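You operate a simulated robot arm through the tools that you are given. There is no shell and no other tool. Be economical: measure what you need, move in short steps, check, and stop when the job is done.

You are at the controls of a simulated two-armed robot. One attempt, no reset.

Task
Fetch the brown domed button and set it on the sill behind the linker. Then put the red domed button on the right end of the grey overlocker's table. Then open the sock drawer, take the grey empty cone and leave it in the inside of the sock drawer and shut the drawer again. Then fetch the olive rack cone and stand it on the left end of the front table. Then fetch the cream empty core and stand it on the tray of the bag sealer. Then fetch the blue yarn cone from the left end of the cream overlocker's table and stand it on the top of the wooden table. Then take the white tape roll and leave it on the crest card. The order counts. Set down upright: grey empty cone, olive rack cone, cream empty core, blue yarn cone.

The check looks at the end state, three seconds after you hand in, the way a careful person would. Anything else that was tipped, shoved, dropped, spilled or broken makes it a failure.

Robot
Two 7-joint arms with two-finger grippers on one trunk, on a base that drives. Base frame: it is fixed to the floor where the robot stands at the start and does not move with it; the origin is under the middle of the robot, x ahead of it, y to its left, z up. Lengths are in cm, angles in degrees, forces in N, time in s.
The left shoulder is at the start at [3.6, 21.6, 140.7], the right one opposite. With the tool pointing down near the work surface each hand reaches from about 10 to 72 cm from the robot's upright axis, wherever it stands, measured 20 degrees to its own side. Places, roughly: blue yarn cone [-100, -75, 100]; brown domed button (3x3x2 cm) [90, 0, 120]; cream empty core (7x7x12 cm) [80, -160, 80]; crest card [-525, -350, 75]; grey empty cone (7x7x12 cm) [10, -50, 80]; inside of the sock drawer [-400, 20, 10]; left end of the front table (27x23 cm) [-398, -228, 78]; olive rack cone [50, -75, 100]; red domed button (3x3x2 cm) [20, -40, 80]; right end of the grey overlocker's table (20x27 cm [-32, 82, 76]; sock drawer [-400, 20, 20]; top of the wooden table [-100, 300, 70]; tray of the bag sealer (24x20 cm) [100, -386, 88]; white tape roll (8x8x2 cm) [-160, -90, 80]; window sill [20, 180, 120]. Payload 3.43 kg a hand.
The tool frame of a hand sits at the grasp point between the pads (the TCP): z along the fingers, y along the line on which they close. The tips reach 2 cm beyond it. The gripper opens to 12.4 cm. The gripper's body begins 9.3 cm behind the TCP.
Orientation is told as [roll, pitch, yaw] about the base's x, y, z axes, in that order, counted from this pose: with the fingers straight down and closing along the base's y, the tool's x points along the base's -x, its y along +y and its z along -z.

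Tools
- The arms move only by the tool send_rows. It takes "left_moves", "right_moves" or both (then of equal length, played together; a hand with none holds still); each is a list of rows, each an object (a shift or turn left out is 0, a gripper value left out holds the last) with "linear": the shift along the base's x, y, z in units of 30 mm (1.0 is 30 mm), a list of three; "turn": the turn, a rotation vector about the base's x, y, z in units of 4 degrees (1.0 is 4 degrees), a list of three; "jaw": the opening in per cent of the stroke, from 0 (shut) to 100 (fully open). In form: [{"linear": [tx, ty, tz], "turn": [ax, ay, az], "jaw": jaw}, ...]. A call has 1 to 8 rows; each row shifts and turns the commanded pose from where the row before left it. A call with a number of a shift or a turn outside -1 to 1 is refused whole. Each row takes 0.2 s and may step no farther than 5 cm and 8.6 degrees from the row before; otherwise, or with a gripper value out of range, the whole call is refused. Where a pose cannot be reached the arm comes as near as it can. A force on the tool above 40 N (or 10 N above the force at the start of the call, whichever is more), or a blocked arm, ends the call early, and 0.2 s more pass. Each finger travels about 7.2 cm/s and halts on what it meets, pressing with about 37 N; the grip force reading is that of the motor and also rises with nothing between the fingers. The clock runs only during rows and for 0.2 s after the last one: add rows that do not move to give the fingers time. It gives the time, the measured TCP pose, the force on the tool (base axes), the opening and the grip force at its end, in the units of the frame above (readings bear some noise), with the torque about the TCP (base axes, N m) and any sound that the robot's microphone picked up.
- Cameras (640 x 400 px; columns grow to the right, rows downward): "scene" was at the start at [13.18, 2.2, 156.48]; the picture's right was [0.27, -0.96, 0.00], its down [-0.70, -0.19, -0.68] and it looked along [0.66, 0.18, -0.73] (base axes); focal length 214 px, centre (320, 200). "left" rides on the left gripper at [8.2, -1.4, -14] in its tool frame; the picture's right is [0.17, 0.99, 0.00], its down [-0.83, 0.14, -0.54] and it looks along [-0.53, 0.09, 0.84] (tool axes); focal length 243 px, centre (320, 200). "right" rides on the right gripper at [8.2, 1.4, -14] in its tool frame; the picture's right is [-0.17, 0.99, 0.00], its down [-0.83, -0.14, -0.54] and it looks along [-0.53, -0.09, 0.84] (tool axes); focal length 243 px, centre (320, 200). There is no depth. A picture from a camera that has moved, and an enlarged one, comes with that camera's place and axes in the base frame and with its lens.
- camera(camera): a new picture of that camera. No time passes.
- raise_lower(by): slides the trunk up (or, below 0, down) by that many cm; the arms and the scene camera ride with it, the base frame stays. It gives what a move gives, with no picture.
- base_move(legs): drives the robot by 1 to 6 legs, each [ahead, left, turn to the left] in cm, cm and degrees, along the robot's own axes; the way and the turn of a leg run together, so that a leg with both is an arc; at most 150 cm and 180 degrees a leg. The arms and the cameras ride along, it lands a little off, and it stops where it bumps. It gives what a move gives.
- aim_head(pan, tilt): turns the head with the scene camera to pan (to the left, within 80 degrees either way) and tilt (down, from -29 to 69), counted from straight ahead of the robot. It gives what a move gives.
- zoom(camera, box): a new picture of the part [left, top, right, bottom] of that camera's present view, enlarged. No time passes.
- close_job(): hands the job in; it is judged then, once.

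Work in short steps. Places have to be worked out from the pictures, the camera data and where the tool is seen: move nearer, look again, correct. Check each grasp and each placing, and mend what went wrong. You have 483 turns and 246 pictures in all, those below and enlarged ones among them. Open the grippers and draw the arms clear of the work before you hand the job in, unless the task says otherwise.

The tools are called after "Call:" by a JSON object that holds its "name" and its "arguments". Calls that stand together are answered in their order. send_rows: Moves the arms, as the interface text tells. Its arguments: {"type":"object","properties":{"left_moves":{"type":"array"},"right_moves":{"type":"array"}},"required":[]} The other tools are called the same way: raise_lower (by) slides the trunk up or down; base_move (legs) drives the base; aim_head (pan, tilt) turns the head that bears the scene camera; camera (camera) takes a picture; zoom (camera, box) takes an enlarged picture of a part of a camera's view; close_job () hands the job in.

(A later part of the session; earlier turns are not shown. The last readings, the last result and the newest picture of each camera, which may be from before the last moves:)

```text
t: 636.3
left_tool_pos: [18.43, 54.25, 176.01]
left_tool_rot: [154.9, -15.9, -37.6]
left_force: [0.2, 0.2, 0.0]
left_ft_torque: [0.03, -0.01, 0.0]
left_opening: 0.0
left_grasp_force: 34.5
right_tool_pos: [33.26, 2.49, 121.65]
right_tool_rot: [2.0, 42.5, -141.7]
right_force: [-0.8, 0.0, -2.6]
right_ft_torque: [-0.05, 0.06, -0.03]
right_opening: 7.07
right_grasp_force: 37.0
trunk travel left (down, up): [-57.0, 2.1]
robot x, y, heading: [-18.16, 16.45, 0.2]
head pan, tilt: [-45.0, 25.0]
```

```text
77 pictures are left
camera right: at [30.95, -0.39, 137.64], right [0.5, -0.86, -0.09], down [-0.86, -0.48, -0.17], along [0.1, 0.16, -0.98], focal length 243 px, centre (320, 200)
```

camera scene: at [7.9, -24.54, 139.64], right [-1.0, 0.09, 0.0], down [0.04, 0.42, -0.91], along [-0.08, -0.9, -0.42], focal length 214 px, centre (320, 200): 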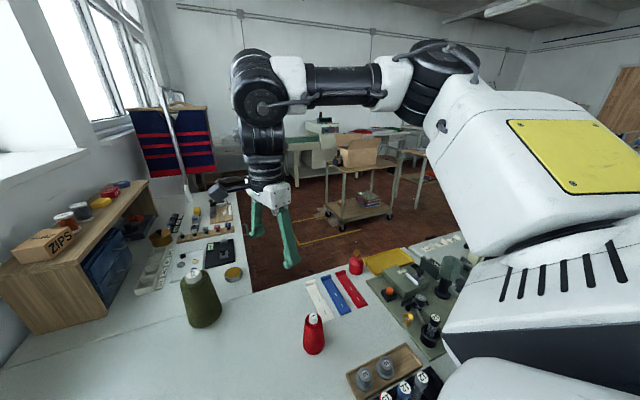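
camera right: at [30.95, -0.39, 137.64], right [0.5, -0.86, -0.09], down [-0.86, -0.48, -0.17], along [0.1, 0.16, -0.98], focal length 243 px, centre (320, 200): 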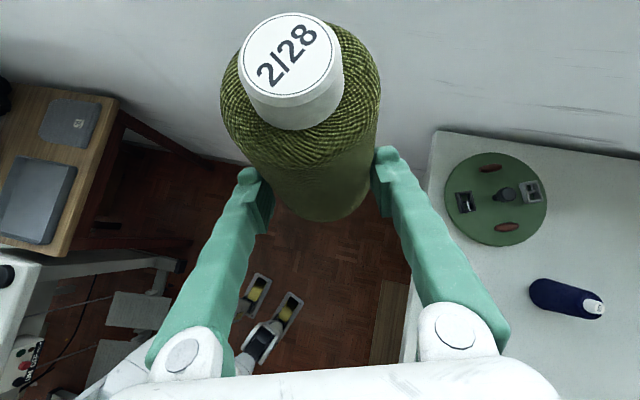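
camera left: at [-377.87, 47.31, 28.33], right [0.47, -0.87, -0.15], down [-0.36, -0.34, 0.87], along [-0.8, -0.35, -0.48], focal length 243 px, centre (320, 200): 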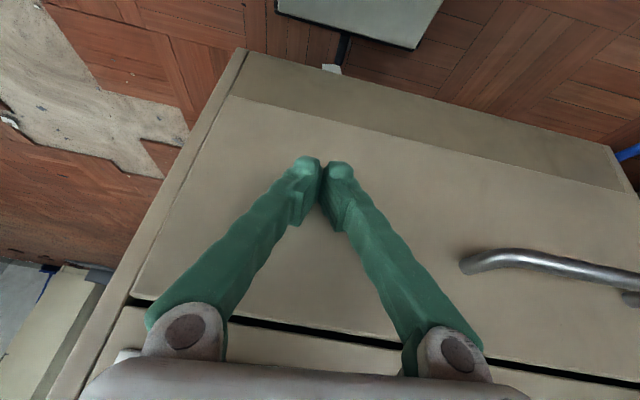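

I reverse along the aisle to the open floor and then turn toward the front table (south-west), looking at the way.

Call:
{"name": "base_move", "arguments": {"legs": [[-20, -14, 0], [-150, 0, 0], [-25, 0, 0], [0, 0, -130]]}}

Call:
{"name": "aim_head", "arguments": {"pan": -10, "tilt": 22}}

Call:
{"name": "camera", "arguments": {"camera": "scene"}}

Call:
{"name": "aim_head", "arguments": {"pan": 50, "tilt": 22}}

Call:
{"name": "camera", "arguments": {"camera": "scene"}}

```text
t: 657.0
left_tool_pos: [-210.07, -49.56, 175.9]
left_tool_rot: [155.0, -15.9, -169.7]
left_force: [-0.7, 1.5, 0.1]
left_ft_torque: [-0.01, 0.0, 0.02]
left_opening: 0.0
left_grasp_force: 33.8
right_tool_pos: [-258.67, -25.78, 121.67]
right_tool_rot: [2.1, 42.4, 86.2]
right_force: [0.1, 0.7, -2.5]
right_ft_torque: [0.08, 0.04, -0.01]
right_opening: 6.84
right_grasp_force: 36.7
trunk travel left (down, up): [-57.0, 2.1]
robot x, y, heading: [-213.91, 2.83, -132.1]
head pan, tilt: [-45.0, 25.0]
```

```text
t: 658.0
left_tool_pos: [-210.2, -49.44, 176.12]
left_tool_rot: [155.0, -15.8, -169.8]
left_force: [0.3, -0.3, -0.5]
left_ft_torque: [0.0, 0.0, 0.03]
left_opening: 0.0
left_grasp_force: 34.6
right_tool_pos: [-258.55, -25.8, 121.7]
right_tool_rot: [2.0, 42.5, 86.2]
right_force: [-0.4, -0.3, -2.1]
right_ft_torque: [0.09, -0.01, 0.02]
right_opening: 6.81
right_grasp_force: 36.9
trunk travel left (down, up): [-57.0, 2.1]
robot x, y, heading: [-213.68, 2.58, -132.0]
head pan, tilt: [-10.0, 22.0]
```

```text
76 pictures are left
camera scene: at [-223.43, -5.3, 162.32], right [-0.62, 0.79, 0.0], down [0.3, 0.23, -0.93], along [-0.73, -0.57, -0.37], focal length 214 px, centre (320, 200)
```

scene: 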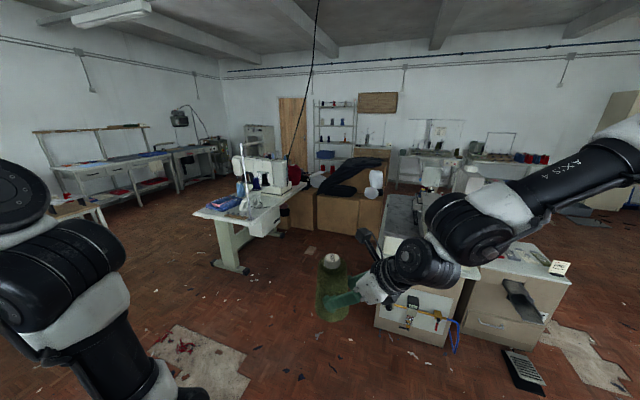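

```text
t: 659.3
left_tool_pos: [-210.09, -49.47, 176.02]
left_tool_rot: [155.0, -15.8, -169.7]
left_force: [-0.7, 0.7, -0.1]
left_ft_torque: [0.01, -0.02, -0.04]
left_opening: 0.02
left_grasp_force: 34.6
right_tool_pos: [-258.69, -25.73, 121.68]
right_tool_rot: [2.1, 42.4, 86.2]
right_force: [0.8, 0.5, -1.8]
right_ft_torque: [0.08, -0.03, -0.01]
right_opening: 6.83
right_grasp_force: 37.0
trunk travel left (down, up): [-57.0, 2.1]
robot x, y, heading: [-213.66, 2.76, -132.0]
head pan, tilt: [50.0, 22.0]
```

```text
75 pictures are left
camera scene: at [-214.82, -8.77, 162.32], right [-0.99, -0.14, 0.0], down [-0.05, 0.37, -0.93], along [0.13, -0.92, -0.37], focal length 214 px, centre (320, 200)
```

scene: 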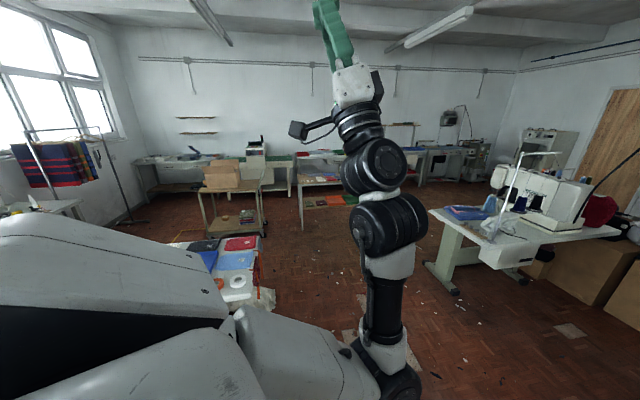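

The candidate near [-398,-228] is around the sewing-machine table; I zoom there.

Call:
{"name": "aim_head", "arguments": {"pan": 5, "tilt": 22}}

Call:
{"name": "zoom", "arguments": {"camera": "scene", "box": [220, 120, 460, 270]}}

```text
t: 660.4
left_tool_pos: [-210.23, -49.52, 175.99]
left_tool_rot: [155.0, -15.8, -169.7]
left_force: [-1.1, 0.2, 0.4]
left_ft_torque: [0.01, -0.02, -0.01]
left_opening: 0.0
left_grasp_force: 34.4
right_tool_pos: [-258.57, -25.76, 121.74]
right_tool_rot: [2.1, 42.5, 86.2]
right_force: [-0.8, -0.3, -2.6]
right_ft_torque: [0.09, 0.0, 0.04]
right_opening: 6.78
right_grasp_force: 37.3
trunk travel left (down, up): [-57.0, 2.1]
robot x, y, heading: [-213.85, 2.46, -132.0]
head pan, tilt: [5.0, 22.0]
```

```text
2.67 times, centred on (340, 195) of scene
camera zoom: at [-221.68, -7.01, 162.32], right [-0.8, 0.6, 0.0], down [0.22, 0.3, -0.93], along [-0.56, -0.74, -0.37], focal length 572 px, centre (267, 213)
```

zoom: 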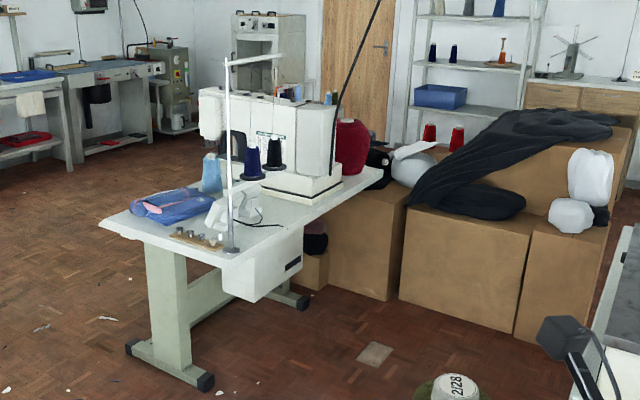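

The table's left end (operator side beyond the machine, −x end) is near [-400,-215]. I must come round its near end to the operator's side. I drive south through the open corridor.

Call:
{"name": "base_move", "arguments": {"legs": [[0, 0, 42], [140, -18, 0], [125, 0, 0]]}}

Call:
{"name": "aim_head", "arguments": {"pan": -75, "tilt": 25}}

Call:
{"name": "camera", "arguments": {"camera": "scene"}}

Call:
{"name": "aim_head", "arguments": {"pan": -25, "tilt": 25}}

Call:
{"name": "camera", "arguments": {"camera": "scene"}}

```text
t: 679.0
left_tool_pos: [-195.79, -297.79, 175.98]
left_tool_rot: [155.1, -15.9, -127.6]
left_force: [-0.7, 0.4, -1.1]
left_ft_torque: [0.05, 0.02, 0.01]
left_opening: 0.0
left_grasp_force: 34.4
right_tool_pos: [-247.5, -312.75, 121.69]
right_tool_rot: [2.1, 42.4, 128.3]
right_force: [-0.1, -0.1, -2.1]
right_ft_torque: [0.05, 0.07, 0.0]
right_opening: 6.6
right_grasp_force: 36.6
trunk travel left (down, up): [-57.0, 2.1]
robot x, y, heading: [-233.68, -261.59, -89.7]
head pan, tilt: [5.0, 22.0]
```

```text
t: 680.5
left_tool_pos: [-195.66, -298.09, 176.01]
left_tool_rot: [154.9, -15.8, -127.6]
left_force: [-0.3, 0.6, -0.1]
left_ft_torque: [-0.01, -0.01, -0.03]
left_opening: 0.0
left_grasp_force: 34.6
right_tool_pos: [-247.54, -312.85, 121.76]
right_tool_rot: [2.1, 42.5, 128.4]
right_force: [0.5, 0.3, -2.2]
right_ft_torque: [0.09, 0.05, 0.03]
right_opening: 6.57
right_grasp_force: 36.6
trunk travel left (down, up): [-57.0, 2.1]
robot x, y, heading: [-233.55, -261.64, -89.9]
head pan, tilt: [-75.0, 25.0]
```

```text
73 pictures are left
camera scene: at [-242.48, -267.29, 161.84], right [-0.26, 0.96, 0.0], down [0.41, 0.11, -0.91], along [-0.87, -0.24, -0.42], focal length 214 px, centre (320, 200)
```

scene: 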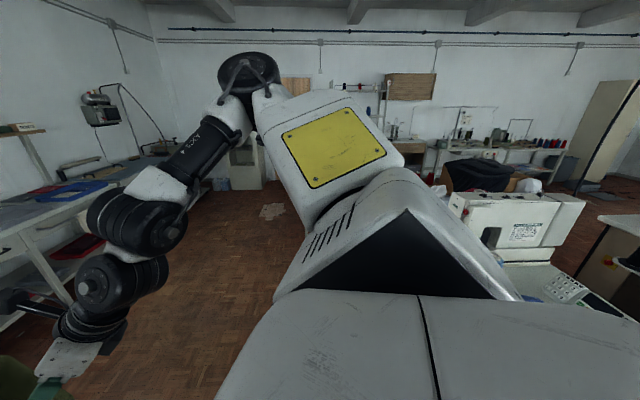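

```text
t: 681.7
left_tool_pos: [-195.76, -297.99, 176.0]
left_tool_rot: [154.9, -15.8, -127.6]
left_force: [-0.5, 0.6, 0.8]
left_ft_torque: [-0.04, 0.02, 0.0]
left_opening: 0.0
left_grasp_force: 34.4
right_tool_pos: [-247.66, -312.82, 121.7]
right_tool_rot: [1.9, 42.5, 128.3]
right_force: [-0.4, -0.3, -1.8]
right_ft_torque: [0.09, 0.04, -0.01]
right_opening: 6.59
right_grasp_force: 37.3
trunk travel left (down, up): [-57.0, 2.1]
robot x, y, heading: [-233.42, -261.37, -89.6]
head pan, tilt: [-25.0, 25.0]
```

```text
72 pictures are left
camera scene: at [-237.46, -273.22, 161.84], right [-0.91, 0.42, 0.0], down [0.18, 0.38, -0.91], along [-0.38, -0.82, -0.42], focal length 214 px, centre (320, 200)
```

scene: 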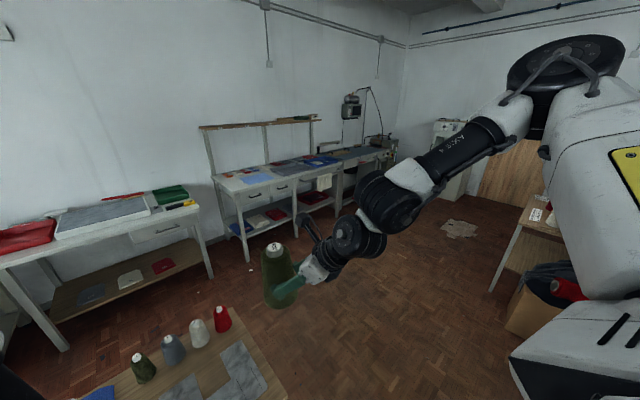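

I turn to heading 180 and go west along the operator side, then look at the table's left end.

Call:
{"name": "base_move", "arguments": {"legs": [[0, 0, -90], [75, 22, 0]]}}

Call:
{"name": "aim_head", "arguments": {"pan": -40, "tilt": 35}}

Call:
{"name": "camera", "arguments": {"camera": "scene"}}

```text
t: 691.9
left_tool_pos: [-344.53, -323.27, 176.02]
left_tool_rot: [155.0, -15.9, 143.3]
left_force: [-0.1, -0.2, -0.1]
left_ft_torque: [-0.02, 0.01, -0.01]
left_opening: 0.0
left_grasp_force: 34.1
right_tool_pos: [-360.46, -271.53, 121.7]
right_tool_rot: [2.0, 42.5, 39.2]
right_force: [0.0, -0.3, -2.3]
right_ft_torque: [0.04, -0.04, 0.01]
right_opening: 6.48
right_grasp_force: 36.8
trunk travel left (down, up): [-57.0, 2.1]
robot x, y, heading: [-308.89, -284.93, -178.9]
head pan, tilt: [-25.0, 25.0]
```

```text
t: 692.7
left_tool_pos: [-344.74, -323.19, 176.04]
left_tool_rot: [154.9, -15.9, 143.3]
left_force: [0.0, -0.8, -0.1]
left_ft_torque: [0.04, 0.01, -0.01]
left_opening: 0.0
left_grasp_force: 34.3
right_tool_pos: [-360.4, -271.52, 121.72]
right_tool_rot: [1.9, 42.5, 39.2]
right_force: [0.1, 1.0, -2.6]
right_ft_torque: [0.03, -0.08, 0.0]
right_opening: 6.46
right_grasp_force: 36.9
trunk travel left (down, up): [-57.0, 2.1]
robot x, y, heading: [-308.93, -284.77, -178.7]
head pan, tilt: [-40.0, 35.0]
```

```text
71 pictures are left
camera scene: at [-319.21, -279.24, 160.26], right [0.63, 0.78, 0.0], down [0.45, -0.36, -0.82], along [-0.64, 0.51, -0.57], focal length 214 px, centre (320, 200)
```

scene: 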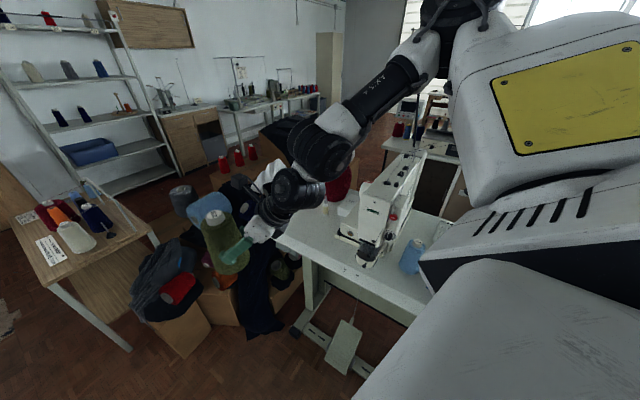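

The table's free left end is around [-388,-227] (13 cm from its left and front edges), machine to its right, boxes at the left. I turn the held cone by −37° (so the hand comes from the operator side) and move to ~[-366,-285], heading 135.

Call:
{"name": "send_rows", "arguments": {"right_moves": [{"turn": [0, 0, -1]}, {"turn": [0, 0, -1]}, {"turn": [0, 0, -1]}, {"turn": [0, 0, -1]}, {"turn": [0, 0, -1]}, {"turn": [0, 0, -1]}, {"turn": [0, 0, -1]}, {"turn": [0, 0, -1]}]}}

Call:
{"name": "base_move", "arguments": {"legs": [[55, 3, 0], [0, 0, -44]]}}

Call:
{"name": "aim_head", "arguments": {"pan": -5, "tilt": 45}}

Call:
{"name": "camera", "arguments": {"camera": "scene"}}

Call:
{"name": "camera", "arguments": {"camera": "right"}}

```text
t: 694.5
left_tool_pos: [-344.62, -323.13, 176.08]
left_tool_rot: [154.9, -16.0, 143.2]
left_force: [0.2, -0.5, 0.5]
left_ft_torque: [-0.06, 0.01, -0.04]
left_opening: 0.03
left_grasp_force: 34.6
right_tool_pos: [-360.57, -265.81, 122.8]
right_tool_rot: [1.8, 42.5, 7.1]
right_force: [0.6, -0.6, -2.4]
right_ft_torque: [0.0, -0.08, -0.01]
right_opening: 6.45
right_grasp_force: 36.9
right hand out of reach, approached as far as the arm can: row 5, 6, 7, 8
trunk travel left (down, up): [-57.0, 2.1]
robot x, y, heading: [-309.29, -284.93, -178.9]
head pan, tilt: [-40.0, 35.0]
```

```text
t: 701.1
left_tool_pos: [-416.38, -292.3, 176.04]
left_tool_rot: [154.9, -15.9, 99.4]
left_force: [0.1, 1.3, 0.4]
left_ft_torque: [-0.01, -0.01, -0.02]
left_opening: 0.0
left_grasp_force: 34.7
right_tool_pos: [-388.09, -239.83, 122.88]
right_tool_rot: [1.9, 42.4, -36.5]
right_force: [0.2, -0.4, -2.3]
right_ft_torque: [-0.07, -0.08, 0.01]
right_opening: 6.4
right_grasp_force: 36.7
trunk travel left (down, up): [-57.0, 2.1]
robot x, y, heading: [-364.24, -289.33, 137.1]
head pan, tilt: [-40.0, 35.0]
```

```text
t: 702.1
left_tool_pos: [-416.4, -292.32, 175.96]
left_tool_rot: [154.9, -15.8, 99.5]
left_force: [0.3, -1.2, -0.4]
left_ft_torque: [0.03, 0.0, 0.02]
left_opening: 0.0
left_grasp_force: 34.5
right_tool_pos: [-388.12, -239.76, 122.87]
right_tool_rot: [1.9, 42.4, -36.5]
right_force: [0.5, 0.5, -1.9]
right_ft_torque: [-0.06, -0.09, 0.03]
right_opening: 6.37
right_grasp_force: 37.1
trunk travel left (down, up): [-57.0, 2.1]
robot x, y, heading: [-363.86, -289.53, 137.4]
head pan, tilt: [-5.0, 45.0]
```

```text
70 pictures are left
camera scene: at [-371.93, -280.89, 158.78], right [0.74, 0.67, 0.0], down [0.48, -0.52, -0.71], along [-0.48, 0.52, -0.71], focal length 214 px, centre (320, 200)
```

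scene: 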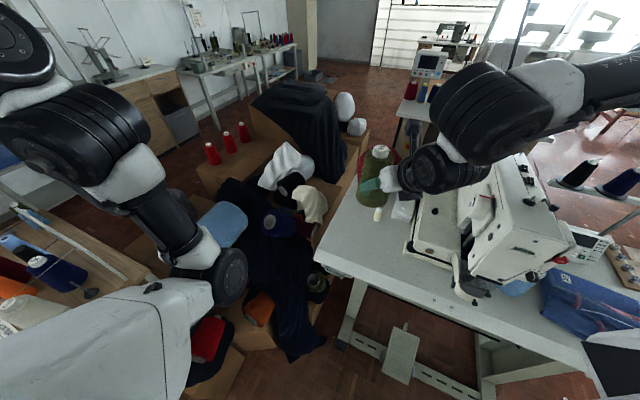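

```text
69 pictures are left
camera right: at [-384.87, -241.09, 138.8], right [0.7, 0.71, -0.09], down [0.69, -0.71, -0.17], along [-0.18, 0.05, -0.98], focal length 243 px, centre (320, 200)
```

right: 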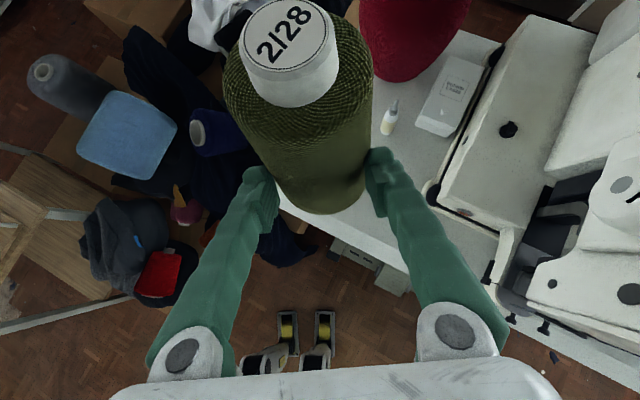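

The table corner is at ~[-407,-246], so the zone centre is ~[-397,-230], matching the hint and clear of bottle and machine. I move over it and go down with the arm first.

Call:
{"name": "send_rows", "arguments": {"right_moves": [{"linear": [-0.85, 0.95, 0]}, {"linear": [-0.9, 0.95, 0]}, {"linear": [-0.85, 0.95, 0]}, {"linear": [0, 0, -1]}, {"linear": [0, 0, -1]}, {"linear": [0, 0, -1]}, {"linear": [0, 0, -1]}, {"linear": [0, 0, -1]}]}}

Call:
{"name": "camera", "arguments": {"camera": "right"}}

```text
t: 703.9
left_tool_pos: [-416.34, -292.23, 176.05]
left_tool_rot: [155.0, -15.8, 99.5]
left_force: [0.1, -0.5, -0.5]
left_ft_torque: [0.0, -0.01, 0.0]
left_opening: 0.0
left_grasp_force: 34.3
right_tool_pos: [-394.51, -230.44, 108.58]
right_tool_rot: [1.5, 42.5, -36.5]
right_force: [-0.2, 0.7, -2.4]
right_ft_torque: [-0.07, -0.08, 0.01]
right_opening: 6.37
right_grasp_force: 36.8
right hand out of reach, approached as far as the arm can: row 7, 8
trunk travel left (down, up): [-57.0, 2.1]
robot x, y, heading: [-364.08, -289.11, 137.2]
head pan, tilt: [-5.0, 45.0]
```

```text
68 pictures are left
camera right: at [-391.24, -231.75, 124.62], right [0.7, 0.71, -0.09], down [0.69, -0.7, -0.17], along [-0.18, 0.05, -0.98], focal length 243 px, centre (320, 200)
```

right: 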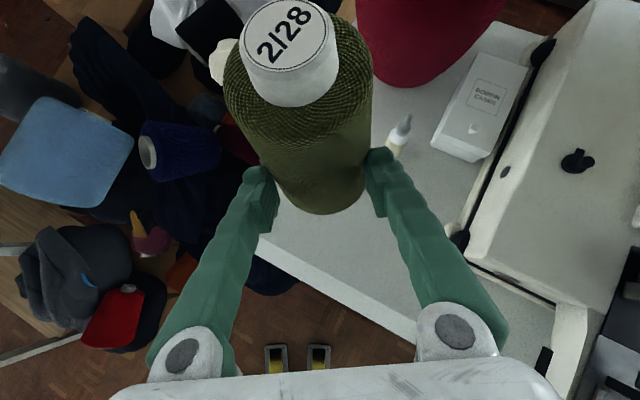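

Arm limit reached at z≈108; the spot is good (bottle ~18 cm away). I lower the trunk by 18.

Call:
{"name": "raise_lower", "arguments": {"by": -18}}

Call:
{"name": "camera", "arguments": {"camera": "right"}}

Call:
{"name": "camera", "arguments": {"camera": "scene"}}

```text
t: 705.9
left_tool_pos: [-416.36, -292.26, 158.1]
left_tool_rot: [155.0, -16.0, 99.5]
left_force: [-0.5, 0.7, -0.4]
left_ft_torque: [0.0, -0.01, -0.02]
left_opening: 0.0
left_grasp_force: 34.1
right_tool_pos: [-394.46, -230.37, 90.65]
right_tool_rot: [1.9, 42.5, -36.5]
right_force: [-0.2, 0.6, -1.9]
right_ft_torque: [-0.04, -0.09, 0.03]
right_opening: 6.36
right_grasp_force: 37.6
trunk travel left (down, up): [-39.0, 20.1]
robot x, y, heading: [-364.0, -289.18, 137.3]
head pan, tilt: [-5.0, 45.0]
```

```text
67 pictures are left
camera right: at [-391.23, -231.67, 106.65], right [0.7, 0.71, -0.09], down [0.69, -0.71, -0.17], along [-0.18, 0.06, -0.98], focal length 243 px, centre (320, 200)
```

right: 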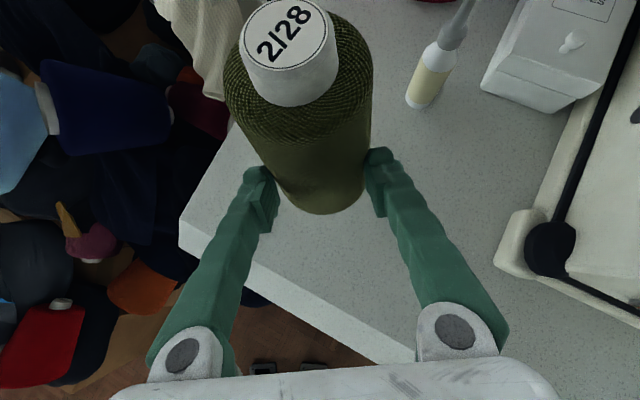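

```text
66 pictures are left
camera scene: at [-379.37, -274.05, 138.57], right [0.74, 0.67, 0.0], down [0.48, -0.52, -0.71], along [-0.48, 0.52, -0.71], focal length 214 px, centre (320, 200)
```

scene: 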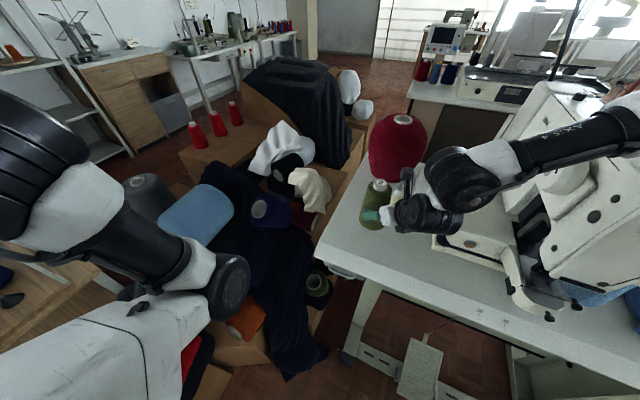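

Bottom ≈4 cm above the table, level. I lower gently to contact.

Call:
{"name": "send_rows", "arguments": {"right_moves": [{"linear": [0, 0, -0.4]}, {"linear": [0, 0, -0.4]}, {"linear": [0, 0, -0.25]}, {"linear": [0, 0, 0]}]}}

Call:
{"name": "camera", "arguments": {"camera": "right"}}

```text
t: 706.9
left_tool_pos: [-416.33, -292.22, 158.09]
left_tool_rot: [155.1, -15.8, 99.5]
left_force: [0.0, 0.6, -0.4]
left_ft_torque: [0.0, 0.0, -0.01]
left_opening: 0.0
left_grasp_force: 34.7
right_tool_pos: [-394.53, -230.36, 87.54]
right_tool_rot: [1.9, 42.5, -36.5]
right_force: [0.5, 0.0, -1.8]
right_ft_torque: [-0.02, -0.06, 0.03]
right_opening: 6.36
right_grasp_force: 36.5
trunk travel left (down, up): [-39.0, 20.1]
robot x, y, heading: [-364.16, -289.33, 137.8]
head pan, tilt: [-5.0, 45.0]
```

```text
65 pictures are left
camera right: at [-391.29, -231.68, 103.37], right [0.7, 0.71, -0.09], down [0.69, -0.71, -0.17], along [-0.18, 0.05, -0.98], focal length 243 px, centre (320, 200)
```

right: 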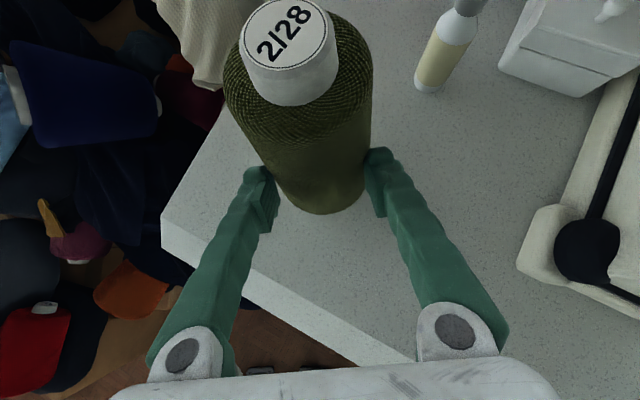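

No contact yet; I continue in small steps.

Call:
{"name": "send_rows", "arguments": {"right_moves": [{"linear": [0, 0, -0.12]}, {"linear": [0, 0, -0.12]}, {"linear": [0, 0, -0.12]}, {"linear": [0, 0, -0.12]}, {"linear": [0, 0, -0.12]}, {"linear": [0, 0, 0]}]}}

```text
t: 707.9
left_tool_pos: [-416.42, -292.29, 158.08]
left_tool_rot: [155.0, -15.9, 99.4]
left_force: [0.0, 0.9, -0.1]
left_ft_torque: [0.05, 0.0, 0.04]
left_opening: 0.0
left_grasp_force: 34.3
right_tool_pos: [-394.87, -230.2, 87.01]
right_tool_rot: [1.6, 43.5, -37.0]
right_force: [8.1, -5.1, 21.0]
right_ft_torque: [0.23, 0.45, 0.0]
right_opening: 6.32
right_grasp_force: 37.6
trunk travel left (down, up): [-39.0, 20.1]
robot x, y, heading: [-364.03, -289.38, 137.3]
head pan, tilt: [-5.0, 45.0]
stopped in row 4 (right hand): the force on the tool passed its limit at 44 N (the readings are from after the stop); the commanded pose is now the measured one
```

Contact. I ease off, open, and retreat along the tilted approach.

Call:
{"name": "send_rows", "arguments": {"right_moves": [{"linear": [0.02, -0.02, 0.06], "turn": [0.15, 0.2, 0]}, {"jaw": 70}, {"jaw": 90}, {"linear": [0, 0, 0]}, {"linear": [0, 0, 0]}]}}

Call:
{"name": "camera", "arguments": {"camera": "right"}}

Call:
{"name": "send_rows", "arguments": {"right_moves": [{"linear": [0.5, -0.37, 0.68], "jaw": 100}, {"linear": [0.5, -0.37, 0.68]}, {"linear": [0.5, -0.37, 0.68]}, {"linear": [0.5, -0.37, 0.68]}, {"linear": [0.5, -0.37, 0.68]}, {"linear": [0.5, -0.37, 0.68]}, {"linear": [0, 0, 0]}]}}

Call:
{"name": "camera", "arguments": {"camera": "right"}}

```text
t: 709.1
left_tool_pos: [-416.37, -292.2, 158.03]
left_tool_rot: [155.0, -15.8, 99.6]
left_force: [0.4, -0.3, 0.6]
left_ft_torque: [0.02, 0.02, -0.02]
left_opening: 0.0
left_grasp_force: 34.2
right_tool_pos: [-394.62, -230.3, 86.82]
right_tool_rot: [1.7, 44.1, -36.8]
right_force: [0.3, -0.3, 0.2]
right_ft_torque: [-0.01, 0.0, 0.0]
right_opening: 11.16
right_grasp_force: 0.2
trunk travel left (down, up): [-39.0, 20.1]
robot x, y, heading: [-364.18, -289.05, 137.2]
head pan, tilt: [-5.0, 45.0]
```

```text
64 pictures are left
camera right: at [-390.99, -231.83, 102.68], right [0.7, 0.71, -0.09], down [0.68, -0.7, -0.19], along [-0.2, 0.07, -0.98], focal length 243 px, centre (320, 200)
```

right: 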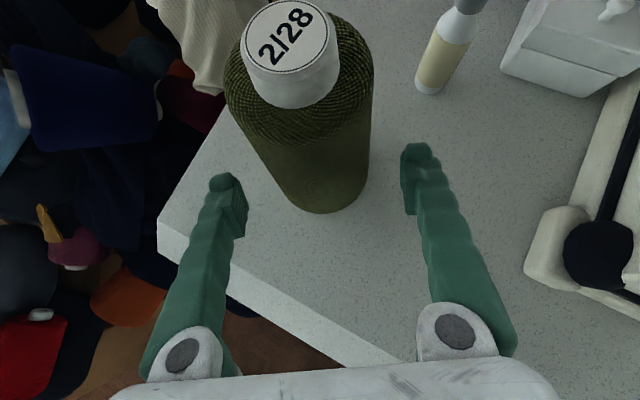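

```text
t: 710.7
left_tool_pos: [-416.37, -292.17, 158.07]
left_tool_rot: [155.1, -15.8, 99.4]
left_force: [-0.7, -0.8, 0.0]
left_ft_torque: [-0.02, -0.01, -0.01]
left_opening: 0.01
left_grasp_force: 34.5
right_tool_pos: [-387.65, -235.5, 98.31]
right_tool_rot: [1.7, 44.0, -36.8]
right_force: [-0.3, 0.4, -0.1]
right_ft_torque: [-0.01, -0.01, 0.03]
right_opening: 12.42
right_grasp_force: 0.1
right hand out of reach, approached as far as the arm can: row 5, 6
trunk travel left (down, up): [-39.0, 20.1]
robot x, y, heading: [-363.97, -289.27, 137.4]
head pan, tilt: [-5.0, 45.0]
```

```text
63 pictures are left
camera right: at [-384.02, -236.94, 114.17], right [0.7, 0.71, -0.1], down [0.68, -0.7, -0.19], along [-0.2, 0.07, -0.98], focal length 243 px, centre (320, 200)
```

right: 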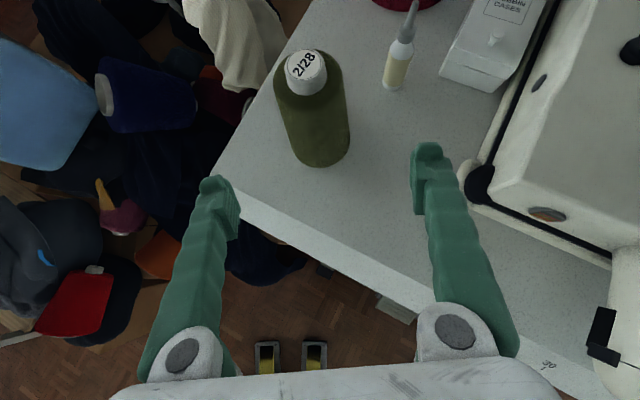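

The olive cone stands upright on the table's left end. I back away, raise the trunk, and drive east toward the cream core near [80,-160].

Call:
{"name": "base_move", "arguments": {"legs": [[-32, 0, 0]]}}

Call:
{"name": "raise_lower", "arguments": {"by": 18}}

Call:
{"name": "base_move", "arguments": {"legs": [[0, 0, -137], [100, 58, 0], [110, 70, 0], [100, 0, 0]]}}

Call:
{"name": "aim_head", "arguments": {"pan": 0, "tilt": 28}}

Call:
{"name": "camera", "arguments": {"camera": "scene"}}

```text
t: 713.2
left_tool_pos: [-392.99, -313.67, 158.11]
left_tool_rot: [154.9, -15.8, 99.1]
left_force: [-0.3, 0.8, 0.8]
left_ft_torque: [0.05, 0.02, 0.01]
left_opening: 0.0
left_grasp_force: 34.2
right_tool_pos: [-363.86, -257.06, 98.26]
right_tool_rot: [1.6, 44.1, -37.1]
right_force: [-0.4, 0.5, 1.0]
right_ft_torque: [-0.02, 0.02, 0.01]
right_opening: 12.39
right_grasp_force: 0.0
trunk travel left (down, up): [-39.0, 20.1]
robot x, y, heading: [-340.52, -311.24, 137.1]
head pan, tilt: [-5.0, 45.0]
```

```text
t: 715.2
left_tool_pos: [-393.12, -313.57, 175.96]
left_tool_rot: [154.8, -15.8, 99.1]
left_force: [-0.2, 1.2, 0.0]
left_ft_torque: [0.01, 0.03, -0.01]
left_opening: 0.03
left_grasp_force: 34.5
right_tool_pos: [-363.83, -257.08, 116.15]
right_tool_rot: [1.6, 43.9, -37.0]
right_force: [1.1, 0.3, 0.0]
right_ft_torque: [-0.02, 0.05, 0.01]
right_opening: 12.41
right_grasp_force: 0.1
trunk travel left (down, up): [-57.0, 2.1]
robot x, y, heading: [-340.48, -311.15, 136.7]
head pan, tilt: [-5.0, 45.0]
```

```text
t: 746.4
left_tool_pos: [8.57, -149.03, 175.98]
left_tool_rot: [155.1, -15.9, -38.6]
left_force: [-0.4, 0.5, -0.4]
left_ft_torque: [0.01, 0.0, -0.02]
left_opening: 0.02
left_grasp_force: 34.4
right_tool_pos: [25.19, -210.51, 116.29]
right_tool_rot: [1.6, 43.9, -174.9]
right_force: [-0.2, -0.3, -0.2]
right_ft_torque: [0.01, -0.02, -0.01]
right_opening: 12.39
right_grasp_force: 0.1
trunk travel left (down, up): [-57.0, 2.1]
robot x, y, heading: [-28.38, -186.22, -0.5]
head pan, tilt: [-5.0, 45.0]
```

```text
t: 747.2
left_tool_pos: [8.69, -149.01, 175.97]
left_tool_rot: [155.1, -15.8, -38.6]
left_force: [1.2, 0.5, 0.0]
left_ft_torque: [-0.01, 0.01, 0.01]
left_opening: 0.01
left_grasp_force: 34.3
right_tool_pos: [25.28, -210.44, 116.26]
right_tool_rot: [1.6, 44.0, -174.9]
right_force: [0.7, 1.0, 0.0]
right_ft_torque: [0.0, -0.03, 0.01]
right_opening: 12.41
right_grasp_force: 0.1
trunk travel left (down, up): [-57.0, 2.1]
robot x, y, heading: [-28.32, -186.4, -1.1]
head pan, tilt: [0.0, 28.0]
```

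```text
62 pictures are left
camera scene: at [-15.86, -186.35, 161.35], right [-0.01, -1.0, 0.0], down [-0.47, 0.01, -0.88], along [0.88, -0.01, -0.47], focal length 214 px, centre (320, 200)
```

scene: 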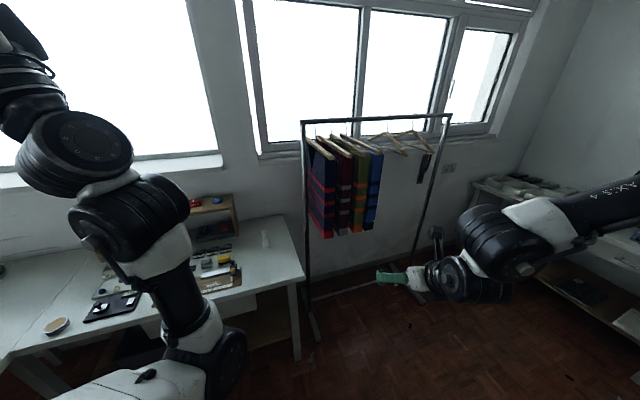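

The cream core stands at ~[79.7,-156.5] on the table end. I drive to ~[13,-150], heading ~10, and view it with the hand camera.

Call:
{"name": "base_move", "arguments": {"legs": [[38, 35, 0], [0, 0, 10]]}}

Call:
{"name": "camera", "arguments": {"camera": "right"}}

```text
t: 753.2
left_tool_pos: [39.81, -109.29, 175.98]
left_tool_rot: [155.0, -15.9, -29.1]
left_force: [0.1, 0.4, -0.1]
left_ft_torque: [-0.03, 0.0, 0.02]
left_opening: 0.0
left_grasp_force: 34.1
right_tool_pos: [66.34, -167.15, 116.41]
right_tool_rot: [1.7, 44.0, -165.4]
right_force: [-0.4, 0.3, -0.5]
right_ft_torque: [-0.01, -0.01, 0.0]
right_opening: 12.38
right_grasp_force: 0.1
trunk travel left (down, up): [-57.0, 2.1]
robot x, y, heading: [9.68, -152.29, 8.8]
head pan, tilt: [0.0, 28.0]
```

```text
61 pictures are left
camera right: at [62.75, -169.05, 132.17], right [0.12, -0.99, -0.1], down [-0.98, -0.1, -0.19], along [0.18, 0.12, -0.98], focal length 243 px, centre (320, 200)
```

right: 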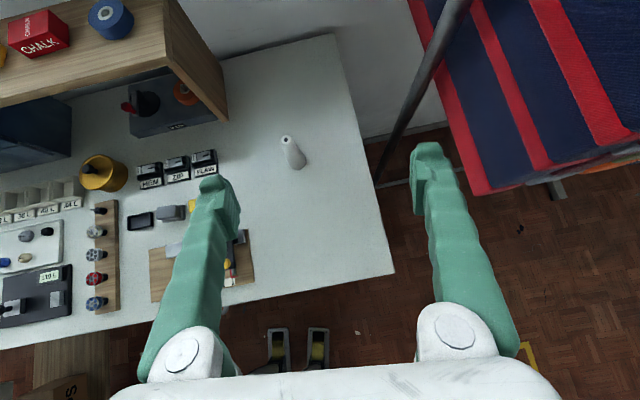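

Core axis ≈[80.6,-156.6], height 12. I shift to the pre-grasp line, lower the trunk 20, and check.

Call:
{"name": "send_rows", "arguments": {"right_moves": [{"linear": [0.7, 0.95, 0]}, {"linear": [0.7, 0.95, 0]}, {"linear": [0.7, 0.95, 0]}, {"linear": [0, 0, 0]}]}}

Call:
{"name": "raise_lower", "arguments": {"by": -20}}

Call:
{"name": "camera", "arguments": {"camera": "right"}}

```text
t: 754.2
left_tool_pos: [39.78, -109.19, 176.01]
left_tool_rot: [155.0, -15.9, -29.1]
left_force: [0.2, 0.0, 0.2]
left_ft_torque: [-0.02, 0.02, 0.01]
left_opening: 0.02
left_grasp_force: 34.9
right_tool_pos: [70.74, -162.12, 116.82]
right_tool_rot: [1.4, 44.0, -165.3]
right_force: [0.1, 0.1, 0.4]
right_ft_torque: [0.02, -0.03, -0.01]
right_opening: 12.4
right_grasp_force: 0.0
right hand out of reach, approached as far as the arm can: row 2, 3
trunk travel left (down, up): [-57.0, 2.1]
robot x, y, heading: [9.37, -152.45, 8.4]
head pan, tilt: [0.0, 28.0]
```

```text
t: 756.4
left_tool_pos: [39.62, -109.39, 155.98]
left_tool_rot: [155.1, -15.9, -29.2]
left_force: [0.0, -0.5, -1.3]
left_ft_torque: [-0.02, 0.0, 0.02]
left_opening: 0.0
left_grasp_force: 34.1
right_tool_pos: [70.96, -162.31, 96.13]
right_tool_rot: [1.0, 43.0, -165.4]
right_force: [-0.8, 0.2, -0.4]
right_ft_torque: [0.01, -0.03, 0.02]
right_opening: 12.39
right_grasp_force: 0.1
trunk travel left (down, up): [-37.0, 22.1]
robot x, y, heading: [9.37, -152.11, 8.4]
head pan, tilt: [0.0, 28.0]
```

```text
60 pictures are left
camera right: at [67.67, -164.29, 112.14], right [0.12, -0.99, -0.1], down [-0.98, -0.1, -0.17], along [0.16, 0.12, -0.98], focal length 243 px, centre (320, 200)
```

right: 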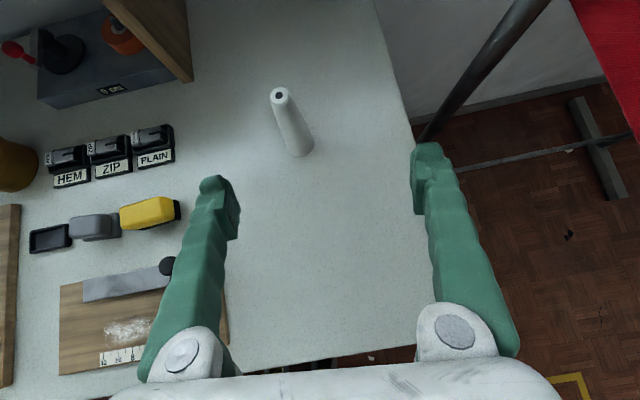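

I shift the base 3 cm left so the approach line meets the core.

Call:
{"name": "base_move", "arguments": {"legs": [[0, 3, 0]]}}

Call:
{"name": "send_rows", "arguments": {"right_moves": [{"linear": [0.62, 0.16, -0.67]}, {"linear": [0.62, 0.16, -0.67]}, {"linear": [0.62, 0.16, -0.67]}, {"linear": [0, 0, 0]}]}}

Call:
{"name": "camera", "arguments": {"camera": "right"}}

```text
t: 757.5
left_tool_pos: [39.24, -106.32, 155.99]
left_tool_rot: [155.1, -15.8, -29.1]
left_force: [-0.3, -0.5, 0.1]
left_ft_torque: [-0.01, 0.0, 0.01]
left_opening: 0.0
left_grasp_force: 34.5
right_tool_pos: [70.52, -159.46, 96.12]
right_tool_rot: [1.1, 43.0, -165.4]
right_force: [-0.3, 0.3, 0.5]
right_ft_torque: [-0.03, 0.01, -0.02]
right_opening: 12.41
right_grasp_force: 0.0
trunk travel left (down, up): [-37.0, 22.1]
robot x, y, heading: [9.05, -149.24, 8.5]
head pan, tilt: [0.0, 28.0]
```

```text
t: 758.5
left_tool_pos: [39.3, -106.38, 155.98]
left_tool_rot: [155.1, -15.9, -29.1]
left_force: [-0.8, -0.2, -0.3]
left_ft_torque: [-0.01, 0.01, 0.02]
left_opening: 0.01
left_grasp_force: 34.8
right_tool_pos: [76.21, -157.84, 90.08]
right_tool_rot: [1.2, 43.1, -165.5]
right_force: [-0.1, -0.1, 0.4]
right_ft_torque: [0.02, 0.0, 0.0]
right_opening: 12.38
right_grasp_force: 0.0
trunk travel left (down, up): [-37.0, 22.1]
robot x, y, heading: [8.9, -149.24, 8.9]
head pan, tilt: [0.0, 28.0]
```

```text
59 pictures are left
camera right: at [72.88, -159.9, 106.04], right [0.12, -0.99, -0.1], down [-0.98, -0.1, -0.17], along [0.16, 0.12, -0.98], focal length 243 px, centre (320, 200)
```

right: 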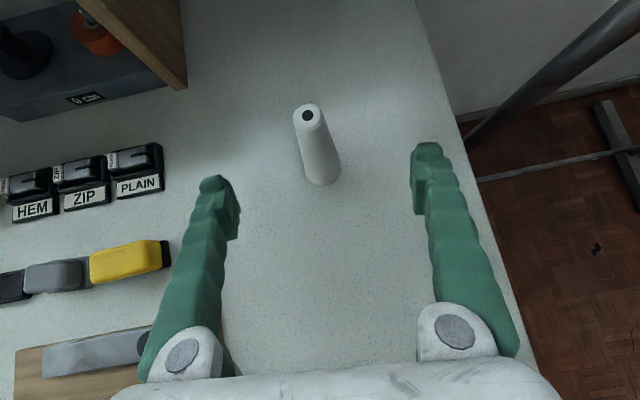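

Centred. Two short steps and close.

Call:
{"name": "send_rows", "arguments": {"right_moves": [{"linear": [0.55, 0.12, -0.6]}, {"linear": [0.55, 0.12, -0.6]}, {"linear": [0, 0, 0]}, {"jaw": 0}, {"linear": [0, 0, 0]}, {"linear": [0, 0, 0]}, {"linear": [0, 0, 0]}, {"linear": [0, 0, 0]}]}}

Call:
{"name": "camera", "arguments": {"camera": "right"}}

```text
t: 760.3
left_tool_pos: [39.33, -106.36, 155.99]
left_tool_rot: [155.0, -16.0, -29.1]
left_force: [0.6, 0.0, 0.0]
left_ft_torque: [-0.02, 0.01, -0.01]
left_opening: 0.0
left_grasp_force: 34.8
right_tool_pos: [79.32, -157.31, 86.59]
right_tool_rot: [1.1, 42.9, -165.4]
right_force: [-0.1, -0.2, 0.7]
right_ft_torque: [0.02, -0.01, 0.0]
right_opening: 2.72
right_grasp_force: 36.9
trunk travel left (down, up): [-37.0, 22.1]
robot x, y, heading: [8.98, -149.04, 8.7]
head pan, tilt: [0.0, 28.0]
```

```text
58 pictures are left
camera right: at [76.15, -159.17, 102.55], right [0.12, -0.99, -0.1], down [-0.98, -0.1, -0.17], along [0.16, 0.12, -0.98], focal length 243 px, centre (320, 200)
```

right: 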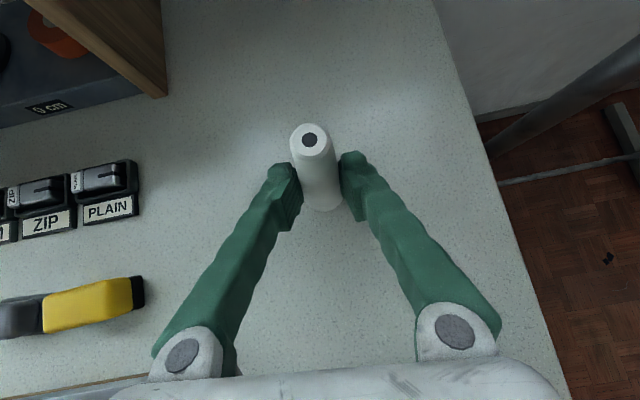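

Held. I lift 4 cm, back the base away 35 cm, then raise the trunk.

Call:
{"name": "send_rows", "arguments": {"right_moves": [{"linear": [0, 0, 0.6]}, {"linear": [0, 0, 0.9]}, {"linear": [0, 0, 0]}]}}

Call:
{"name": "base_move", "arguments": {"legs": [[-38, 0, 0]]}}

Call:
{"name": "raise_lower", "arguments": {"by": 20}}

Call:
{"name": "base_move", "arguments": {"legs": [[0, 0, -80]]}}

Call:
{"name": "aim_head", "arguments": {"pan": 10, "tilt": 25}}

Call:
{"name": "camera", "arguments": {"camera": "scene"}}

Call:
{"name": "camera", "arguments": {"camera": "right"}}

```text
t: 761.1
left_tool_pos: [39.28, -106.3, 155.92]
left_tool_rot: [155.0, -15.8, -29.1]
left_force: [-0.1, -0.2, -0.6]
left_ft_torque: [0.02, -0.04, 0.0]
left_opening: 0.02
left_grasp_force: 34.2
right_tool_pos: [79.21, -157.23, 90.95]
right_tool_rot: [1.0, 42.9, -165.4]
right_force: [-0.1, 0.1, -0.1]
right_ft_torque: [0.05, -0.02, -0.05]
right_opening: 2.75
right_grasp_force: 37.1
trunk travel left (down, up): [-37.0, 22.1]
robot x, y, heading: [8.91, -148.92, 8.9]
head pan, tilt: [0.0, 28.0]
```

```text
t: 763.9
left_tool_pos: [2.2, -111.96, 156.07]
left_tool_rot: [155.0, -15.9, -28.8]
left_force: [-0.2, -0.4, 0.7]
left_ft_torque: [-0.02, 0.03, -0.01]
left_opening: 0.0
left_grasp_force: 34.9
right_tool_pos: [42.63, -162.5, 90.91]
right_tool_rot: [1.2, 43.1, -165.1]
right_force: [-0.3, -0.4, 0.3]
right_ft_torque: [0.04, 0.01, -0.02]
right_opening: 2.71
right_grasp_force: 36.9
trunk travel left (down, up): [-37.0, 22.1]
robot x, y, heading: [-27.6, -154.89, 9.0]
head pan, tilt: [0.0, 28.0]
```

```text
t: 766.1
left_tool_pos: [2.46, -111.82, 175.97]
left_tool_rot: [154.9, -15.9, -28.7]
left_force: [0.7, 0.3, -0.1]
left_ft_torque: [0.01, 0.01, 0.02]
left_opening: 0.0
left_grasp_force: 34.0
right_tool_pos: [43.43, -162.36, 126.13]
right_tool_rot: [3.4, 55.6, -163.3]
right_force: [-0.7, -0.3, -0.9]
right_ft_torque: [0.0, 0.0, -0.01]
right_opening: 2.74
right_grasp_force: 36.3
trunk travel left (down, up): [-57.0, 2.1]
robot x, y, heading: [-27.58, -155.18, 9.1]
head pan, tilt: [0.0, 28.0]
```

```text
t: 771.1
left_tool_pos: [20.36, -175.83, 176.1]
left_tool_rot: [154.9, -15.9, -107.2]
left_force: [0.1, -0.3, 0.3]
left_ft_torque: [0.0, 0.01, 0.0]
left_opening: 0.0
left_grasp_force: 34.4
right_tool_pos: [-20.76, -226.22, 126.3]
right_tool_rot: [3.4, 55.7, 118.3]
right_force: [-0.3, 0.1, 0.4]
right_ft_torque: [0.0, 0.02, 0.04]
right_opening: 2.73
right_grasp_force: 36.9
trunk travel left (down, up): [-57.0, 2.1]
robot x, y, heading: [-27.37, -155.16, -69.4]
head pan, tilt: [0.0, 28.0]
```

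```text
t: 771.8
left_tool_pos: [20.37, -175.83, 175.95]
left_tool_rot: [155.0, -15.9, -107.1]
left_force: [0.1, 0.3, 0.2]
left_ft_torque: [-0.01, -0.02, 0.04]
left_opening: 0.01
left_grasp_force: 34.5
right_tool_pos: [-20.91, -226.27, 126.49]
right_tool_rot: [3.4, 55.7, 118.3]
right_force: [-0.2, 0.2, 0.0]
right_ft_torque: [-0.02, -0.01, -0.02]
right_opening: 2.73
right_grasp_force: 37.3
trunk travel left (down, up): [-57.0, 2.1]
robot x, y, heading: [-27.84, -155.23, -69.3]
head pan, tilt: [10.0, 25.0]
```

```text
57 pictures are left
camera scene: at [-21.94, -165.98, 161.84], right [-0.86, -0.51, 0.0], down [-0.22, 0.36, -0.91], along [0.46, -0.78, -0.42], focal length 214 px, centre (320, 200)
```

scene: 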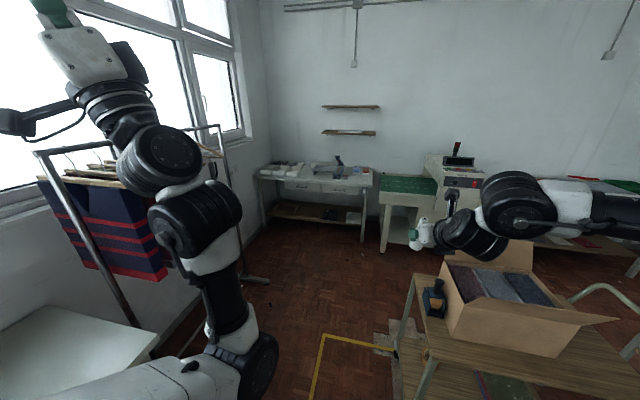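

```text
56 pictures are left
camera right: at [-24.72, -220.34, 141.1], right [-0.93, -0.34, -0.1], down [-0.28, 0.88, -0.39], along [0.22, -0.33, -0.92], focal length 243 px, centre (320, 200)
```

right: 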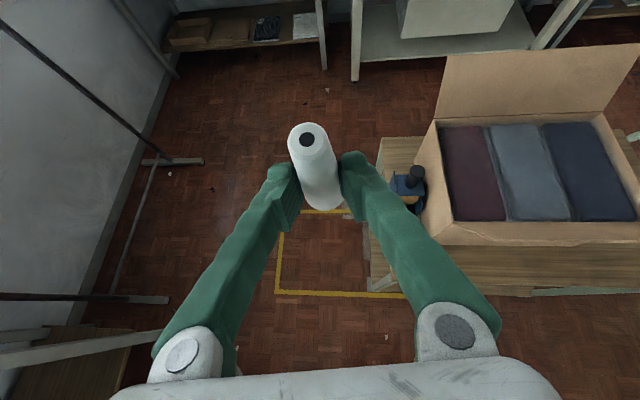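

Core held. The bag sealer sits on the back-left table near [90..100,-380]. I drive there: 28 cm left, then ~125 ahead, and look.

Call:
{"name": "base_move", "arguments": {"legs": [[0, 28, 0], [125, 0, 0]]}}

Call:
{"name": "aim_head", "arguments": {"pan": 5, "tilt": 38}}

Call:
{"name": "camera", "arguments": {"camera": "scene"}}

```text
t: 783.6
left_tool_pos: [90.24, -284.44, 176.12]
left_tool_rot: [155.1, -15.9, -107.8]
left_force: [-0.8, -0.7, 0.1]
left_ft_torque: [0.03, -0.03, 0.03]
left_opening: 0.02
left_grasp_force: 34.4
right_tool_pos: [48.27, -334.56, 126.39]
right_tool_rot: [3.4, 55.8, 117.6]
right_force: [0.0, 0.0, 0.1]
right_ft_torque: [-0.02, 0.0, -0.02]
right_opening: 2.7
right_grasp_force: 36.9
trunk travel left (down, up): [-57.0, 2.1]
robot x, y, heading: [41.98, -263.32, -69.9]
head pan, tilt: [10.0, 25.0]
```

```text
t: 784.3
left_tool_pos: [90.26, -284.69, 176.0]
left_tool_rot: [155.1, -15.9, -107.9]
left_force: [0.3, 0.0, 0.5]
left_ft_torque: [0.03, 0.01, 0.01]
left_opening: 0.0
left_grasp_force: 34.5
right_tool_pos: [48.36, -334.61, 126.26]
right_tool_rot: [3.3, 55.7, 117.6]
right_force: [0.0, 0.0, -0.2]
right_ft_torque: [0.0, 0.01, 0.01]
right_opening: 2.74
right_grasp_force: 37.5
trunk travel left (down, up): [-57.0, 2.1]
robot x, y, heading: [42.18, -263.44, -69.9]
head pan, tilt: [5.0, 38.0]
```

```text
55 pictures are left
camera scene: at [47.1, -274.2, 159.81], right [-0.91, -0.42, 0.0], down [-0.26, 0.56, -0.79], along [0.33, -0.71, -0.62], focal length 214 px, centre (320, 200)
```

scene: 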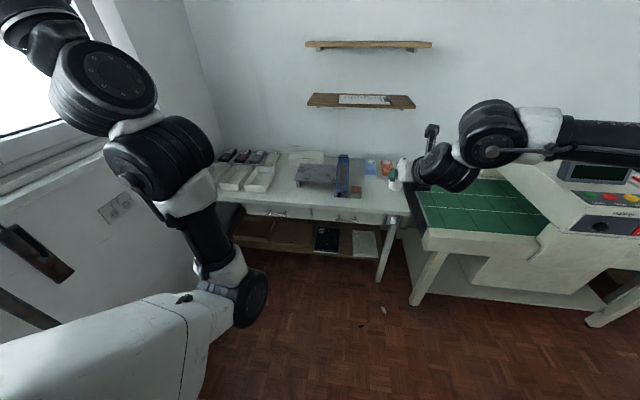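

The sealer's grey tray is at ~[99,-379,88], ~20 cm behind the table edge. I drive diagonally to ~[98,-312] and face −75°.

Call:
{"name": "base_move", "arguments": {"legs": [[61, 34, 0], [0, 0, -5]]}}

Call:
{"name": "camera", "arguments": {"camera": "right"}}

Call:
{"name": "zoom", "arguments": {"camera": "scene", "box": [220, 120, 460, 270]}}

```text
t: 790.1
left_tool_pos: [141.29, -335.64, 175.96]
left_tool_rot: [154.8, -15.8, -113.5]
left_force: [-0.3, 0.0, 0.4]
left_ft_torque: [0.01, -0.02, -0.03]
left_opening: 0.01
left_grasp_force: 34.5
right_tool_pos: [94.77, -381.27, 126.34]
right_tool_rot: [3.4, 55.6, 112.1]
right_force: [0.4, 0.0, -0.3]
right_ft_torque: [-0.03, 0.03, -0.01]
right_opening: 2.72
right_grasp_force: 37.0
trunk travel left (down, up): [-57.0, 2.1]
robot x, y, heading: [95.86, -309.47, -75.4]
head pan, tilt: [5.0, 38.0]
```

```text
54 pictures are left
camera right: at [91.56, -375.03, 141.12], right [-0.97, -0.24, -0.1], down [-0.18, 0.9, -0.39], along [0.19, -0.36, -0.92], focal length 243 px, centre (320, 200)
```

right: 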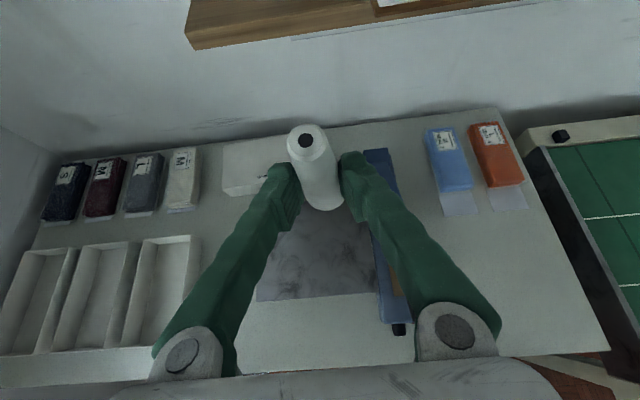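

```text
2.67 times, centred on (340, 195) of scene
camera zoom: at [99.34, -321.05, 159.8], right [-0.94, -0.33, 0.0], down [-0.21, 0.58, -0.79], along [0.26, -0.74, -0.62], focal length 572 px, centre (267, 213)
```

zoom: 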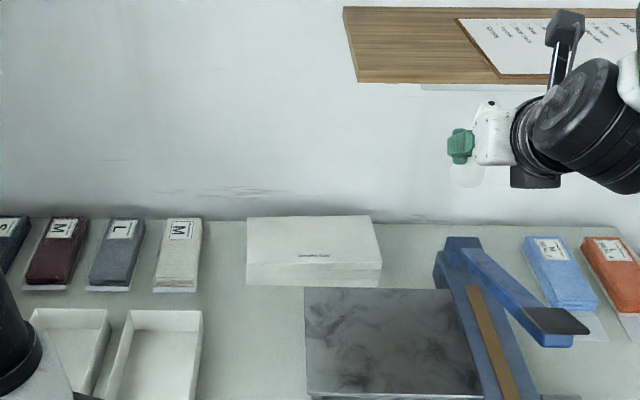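

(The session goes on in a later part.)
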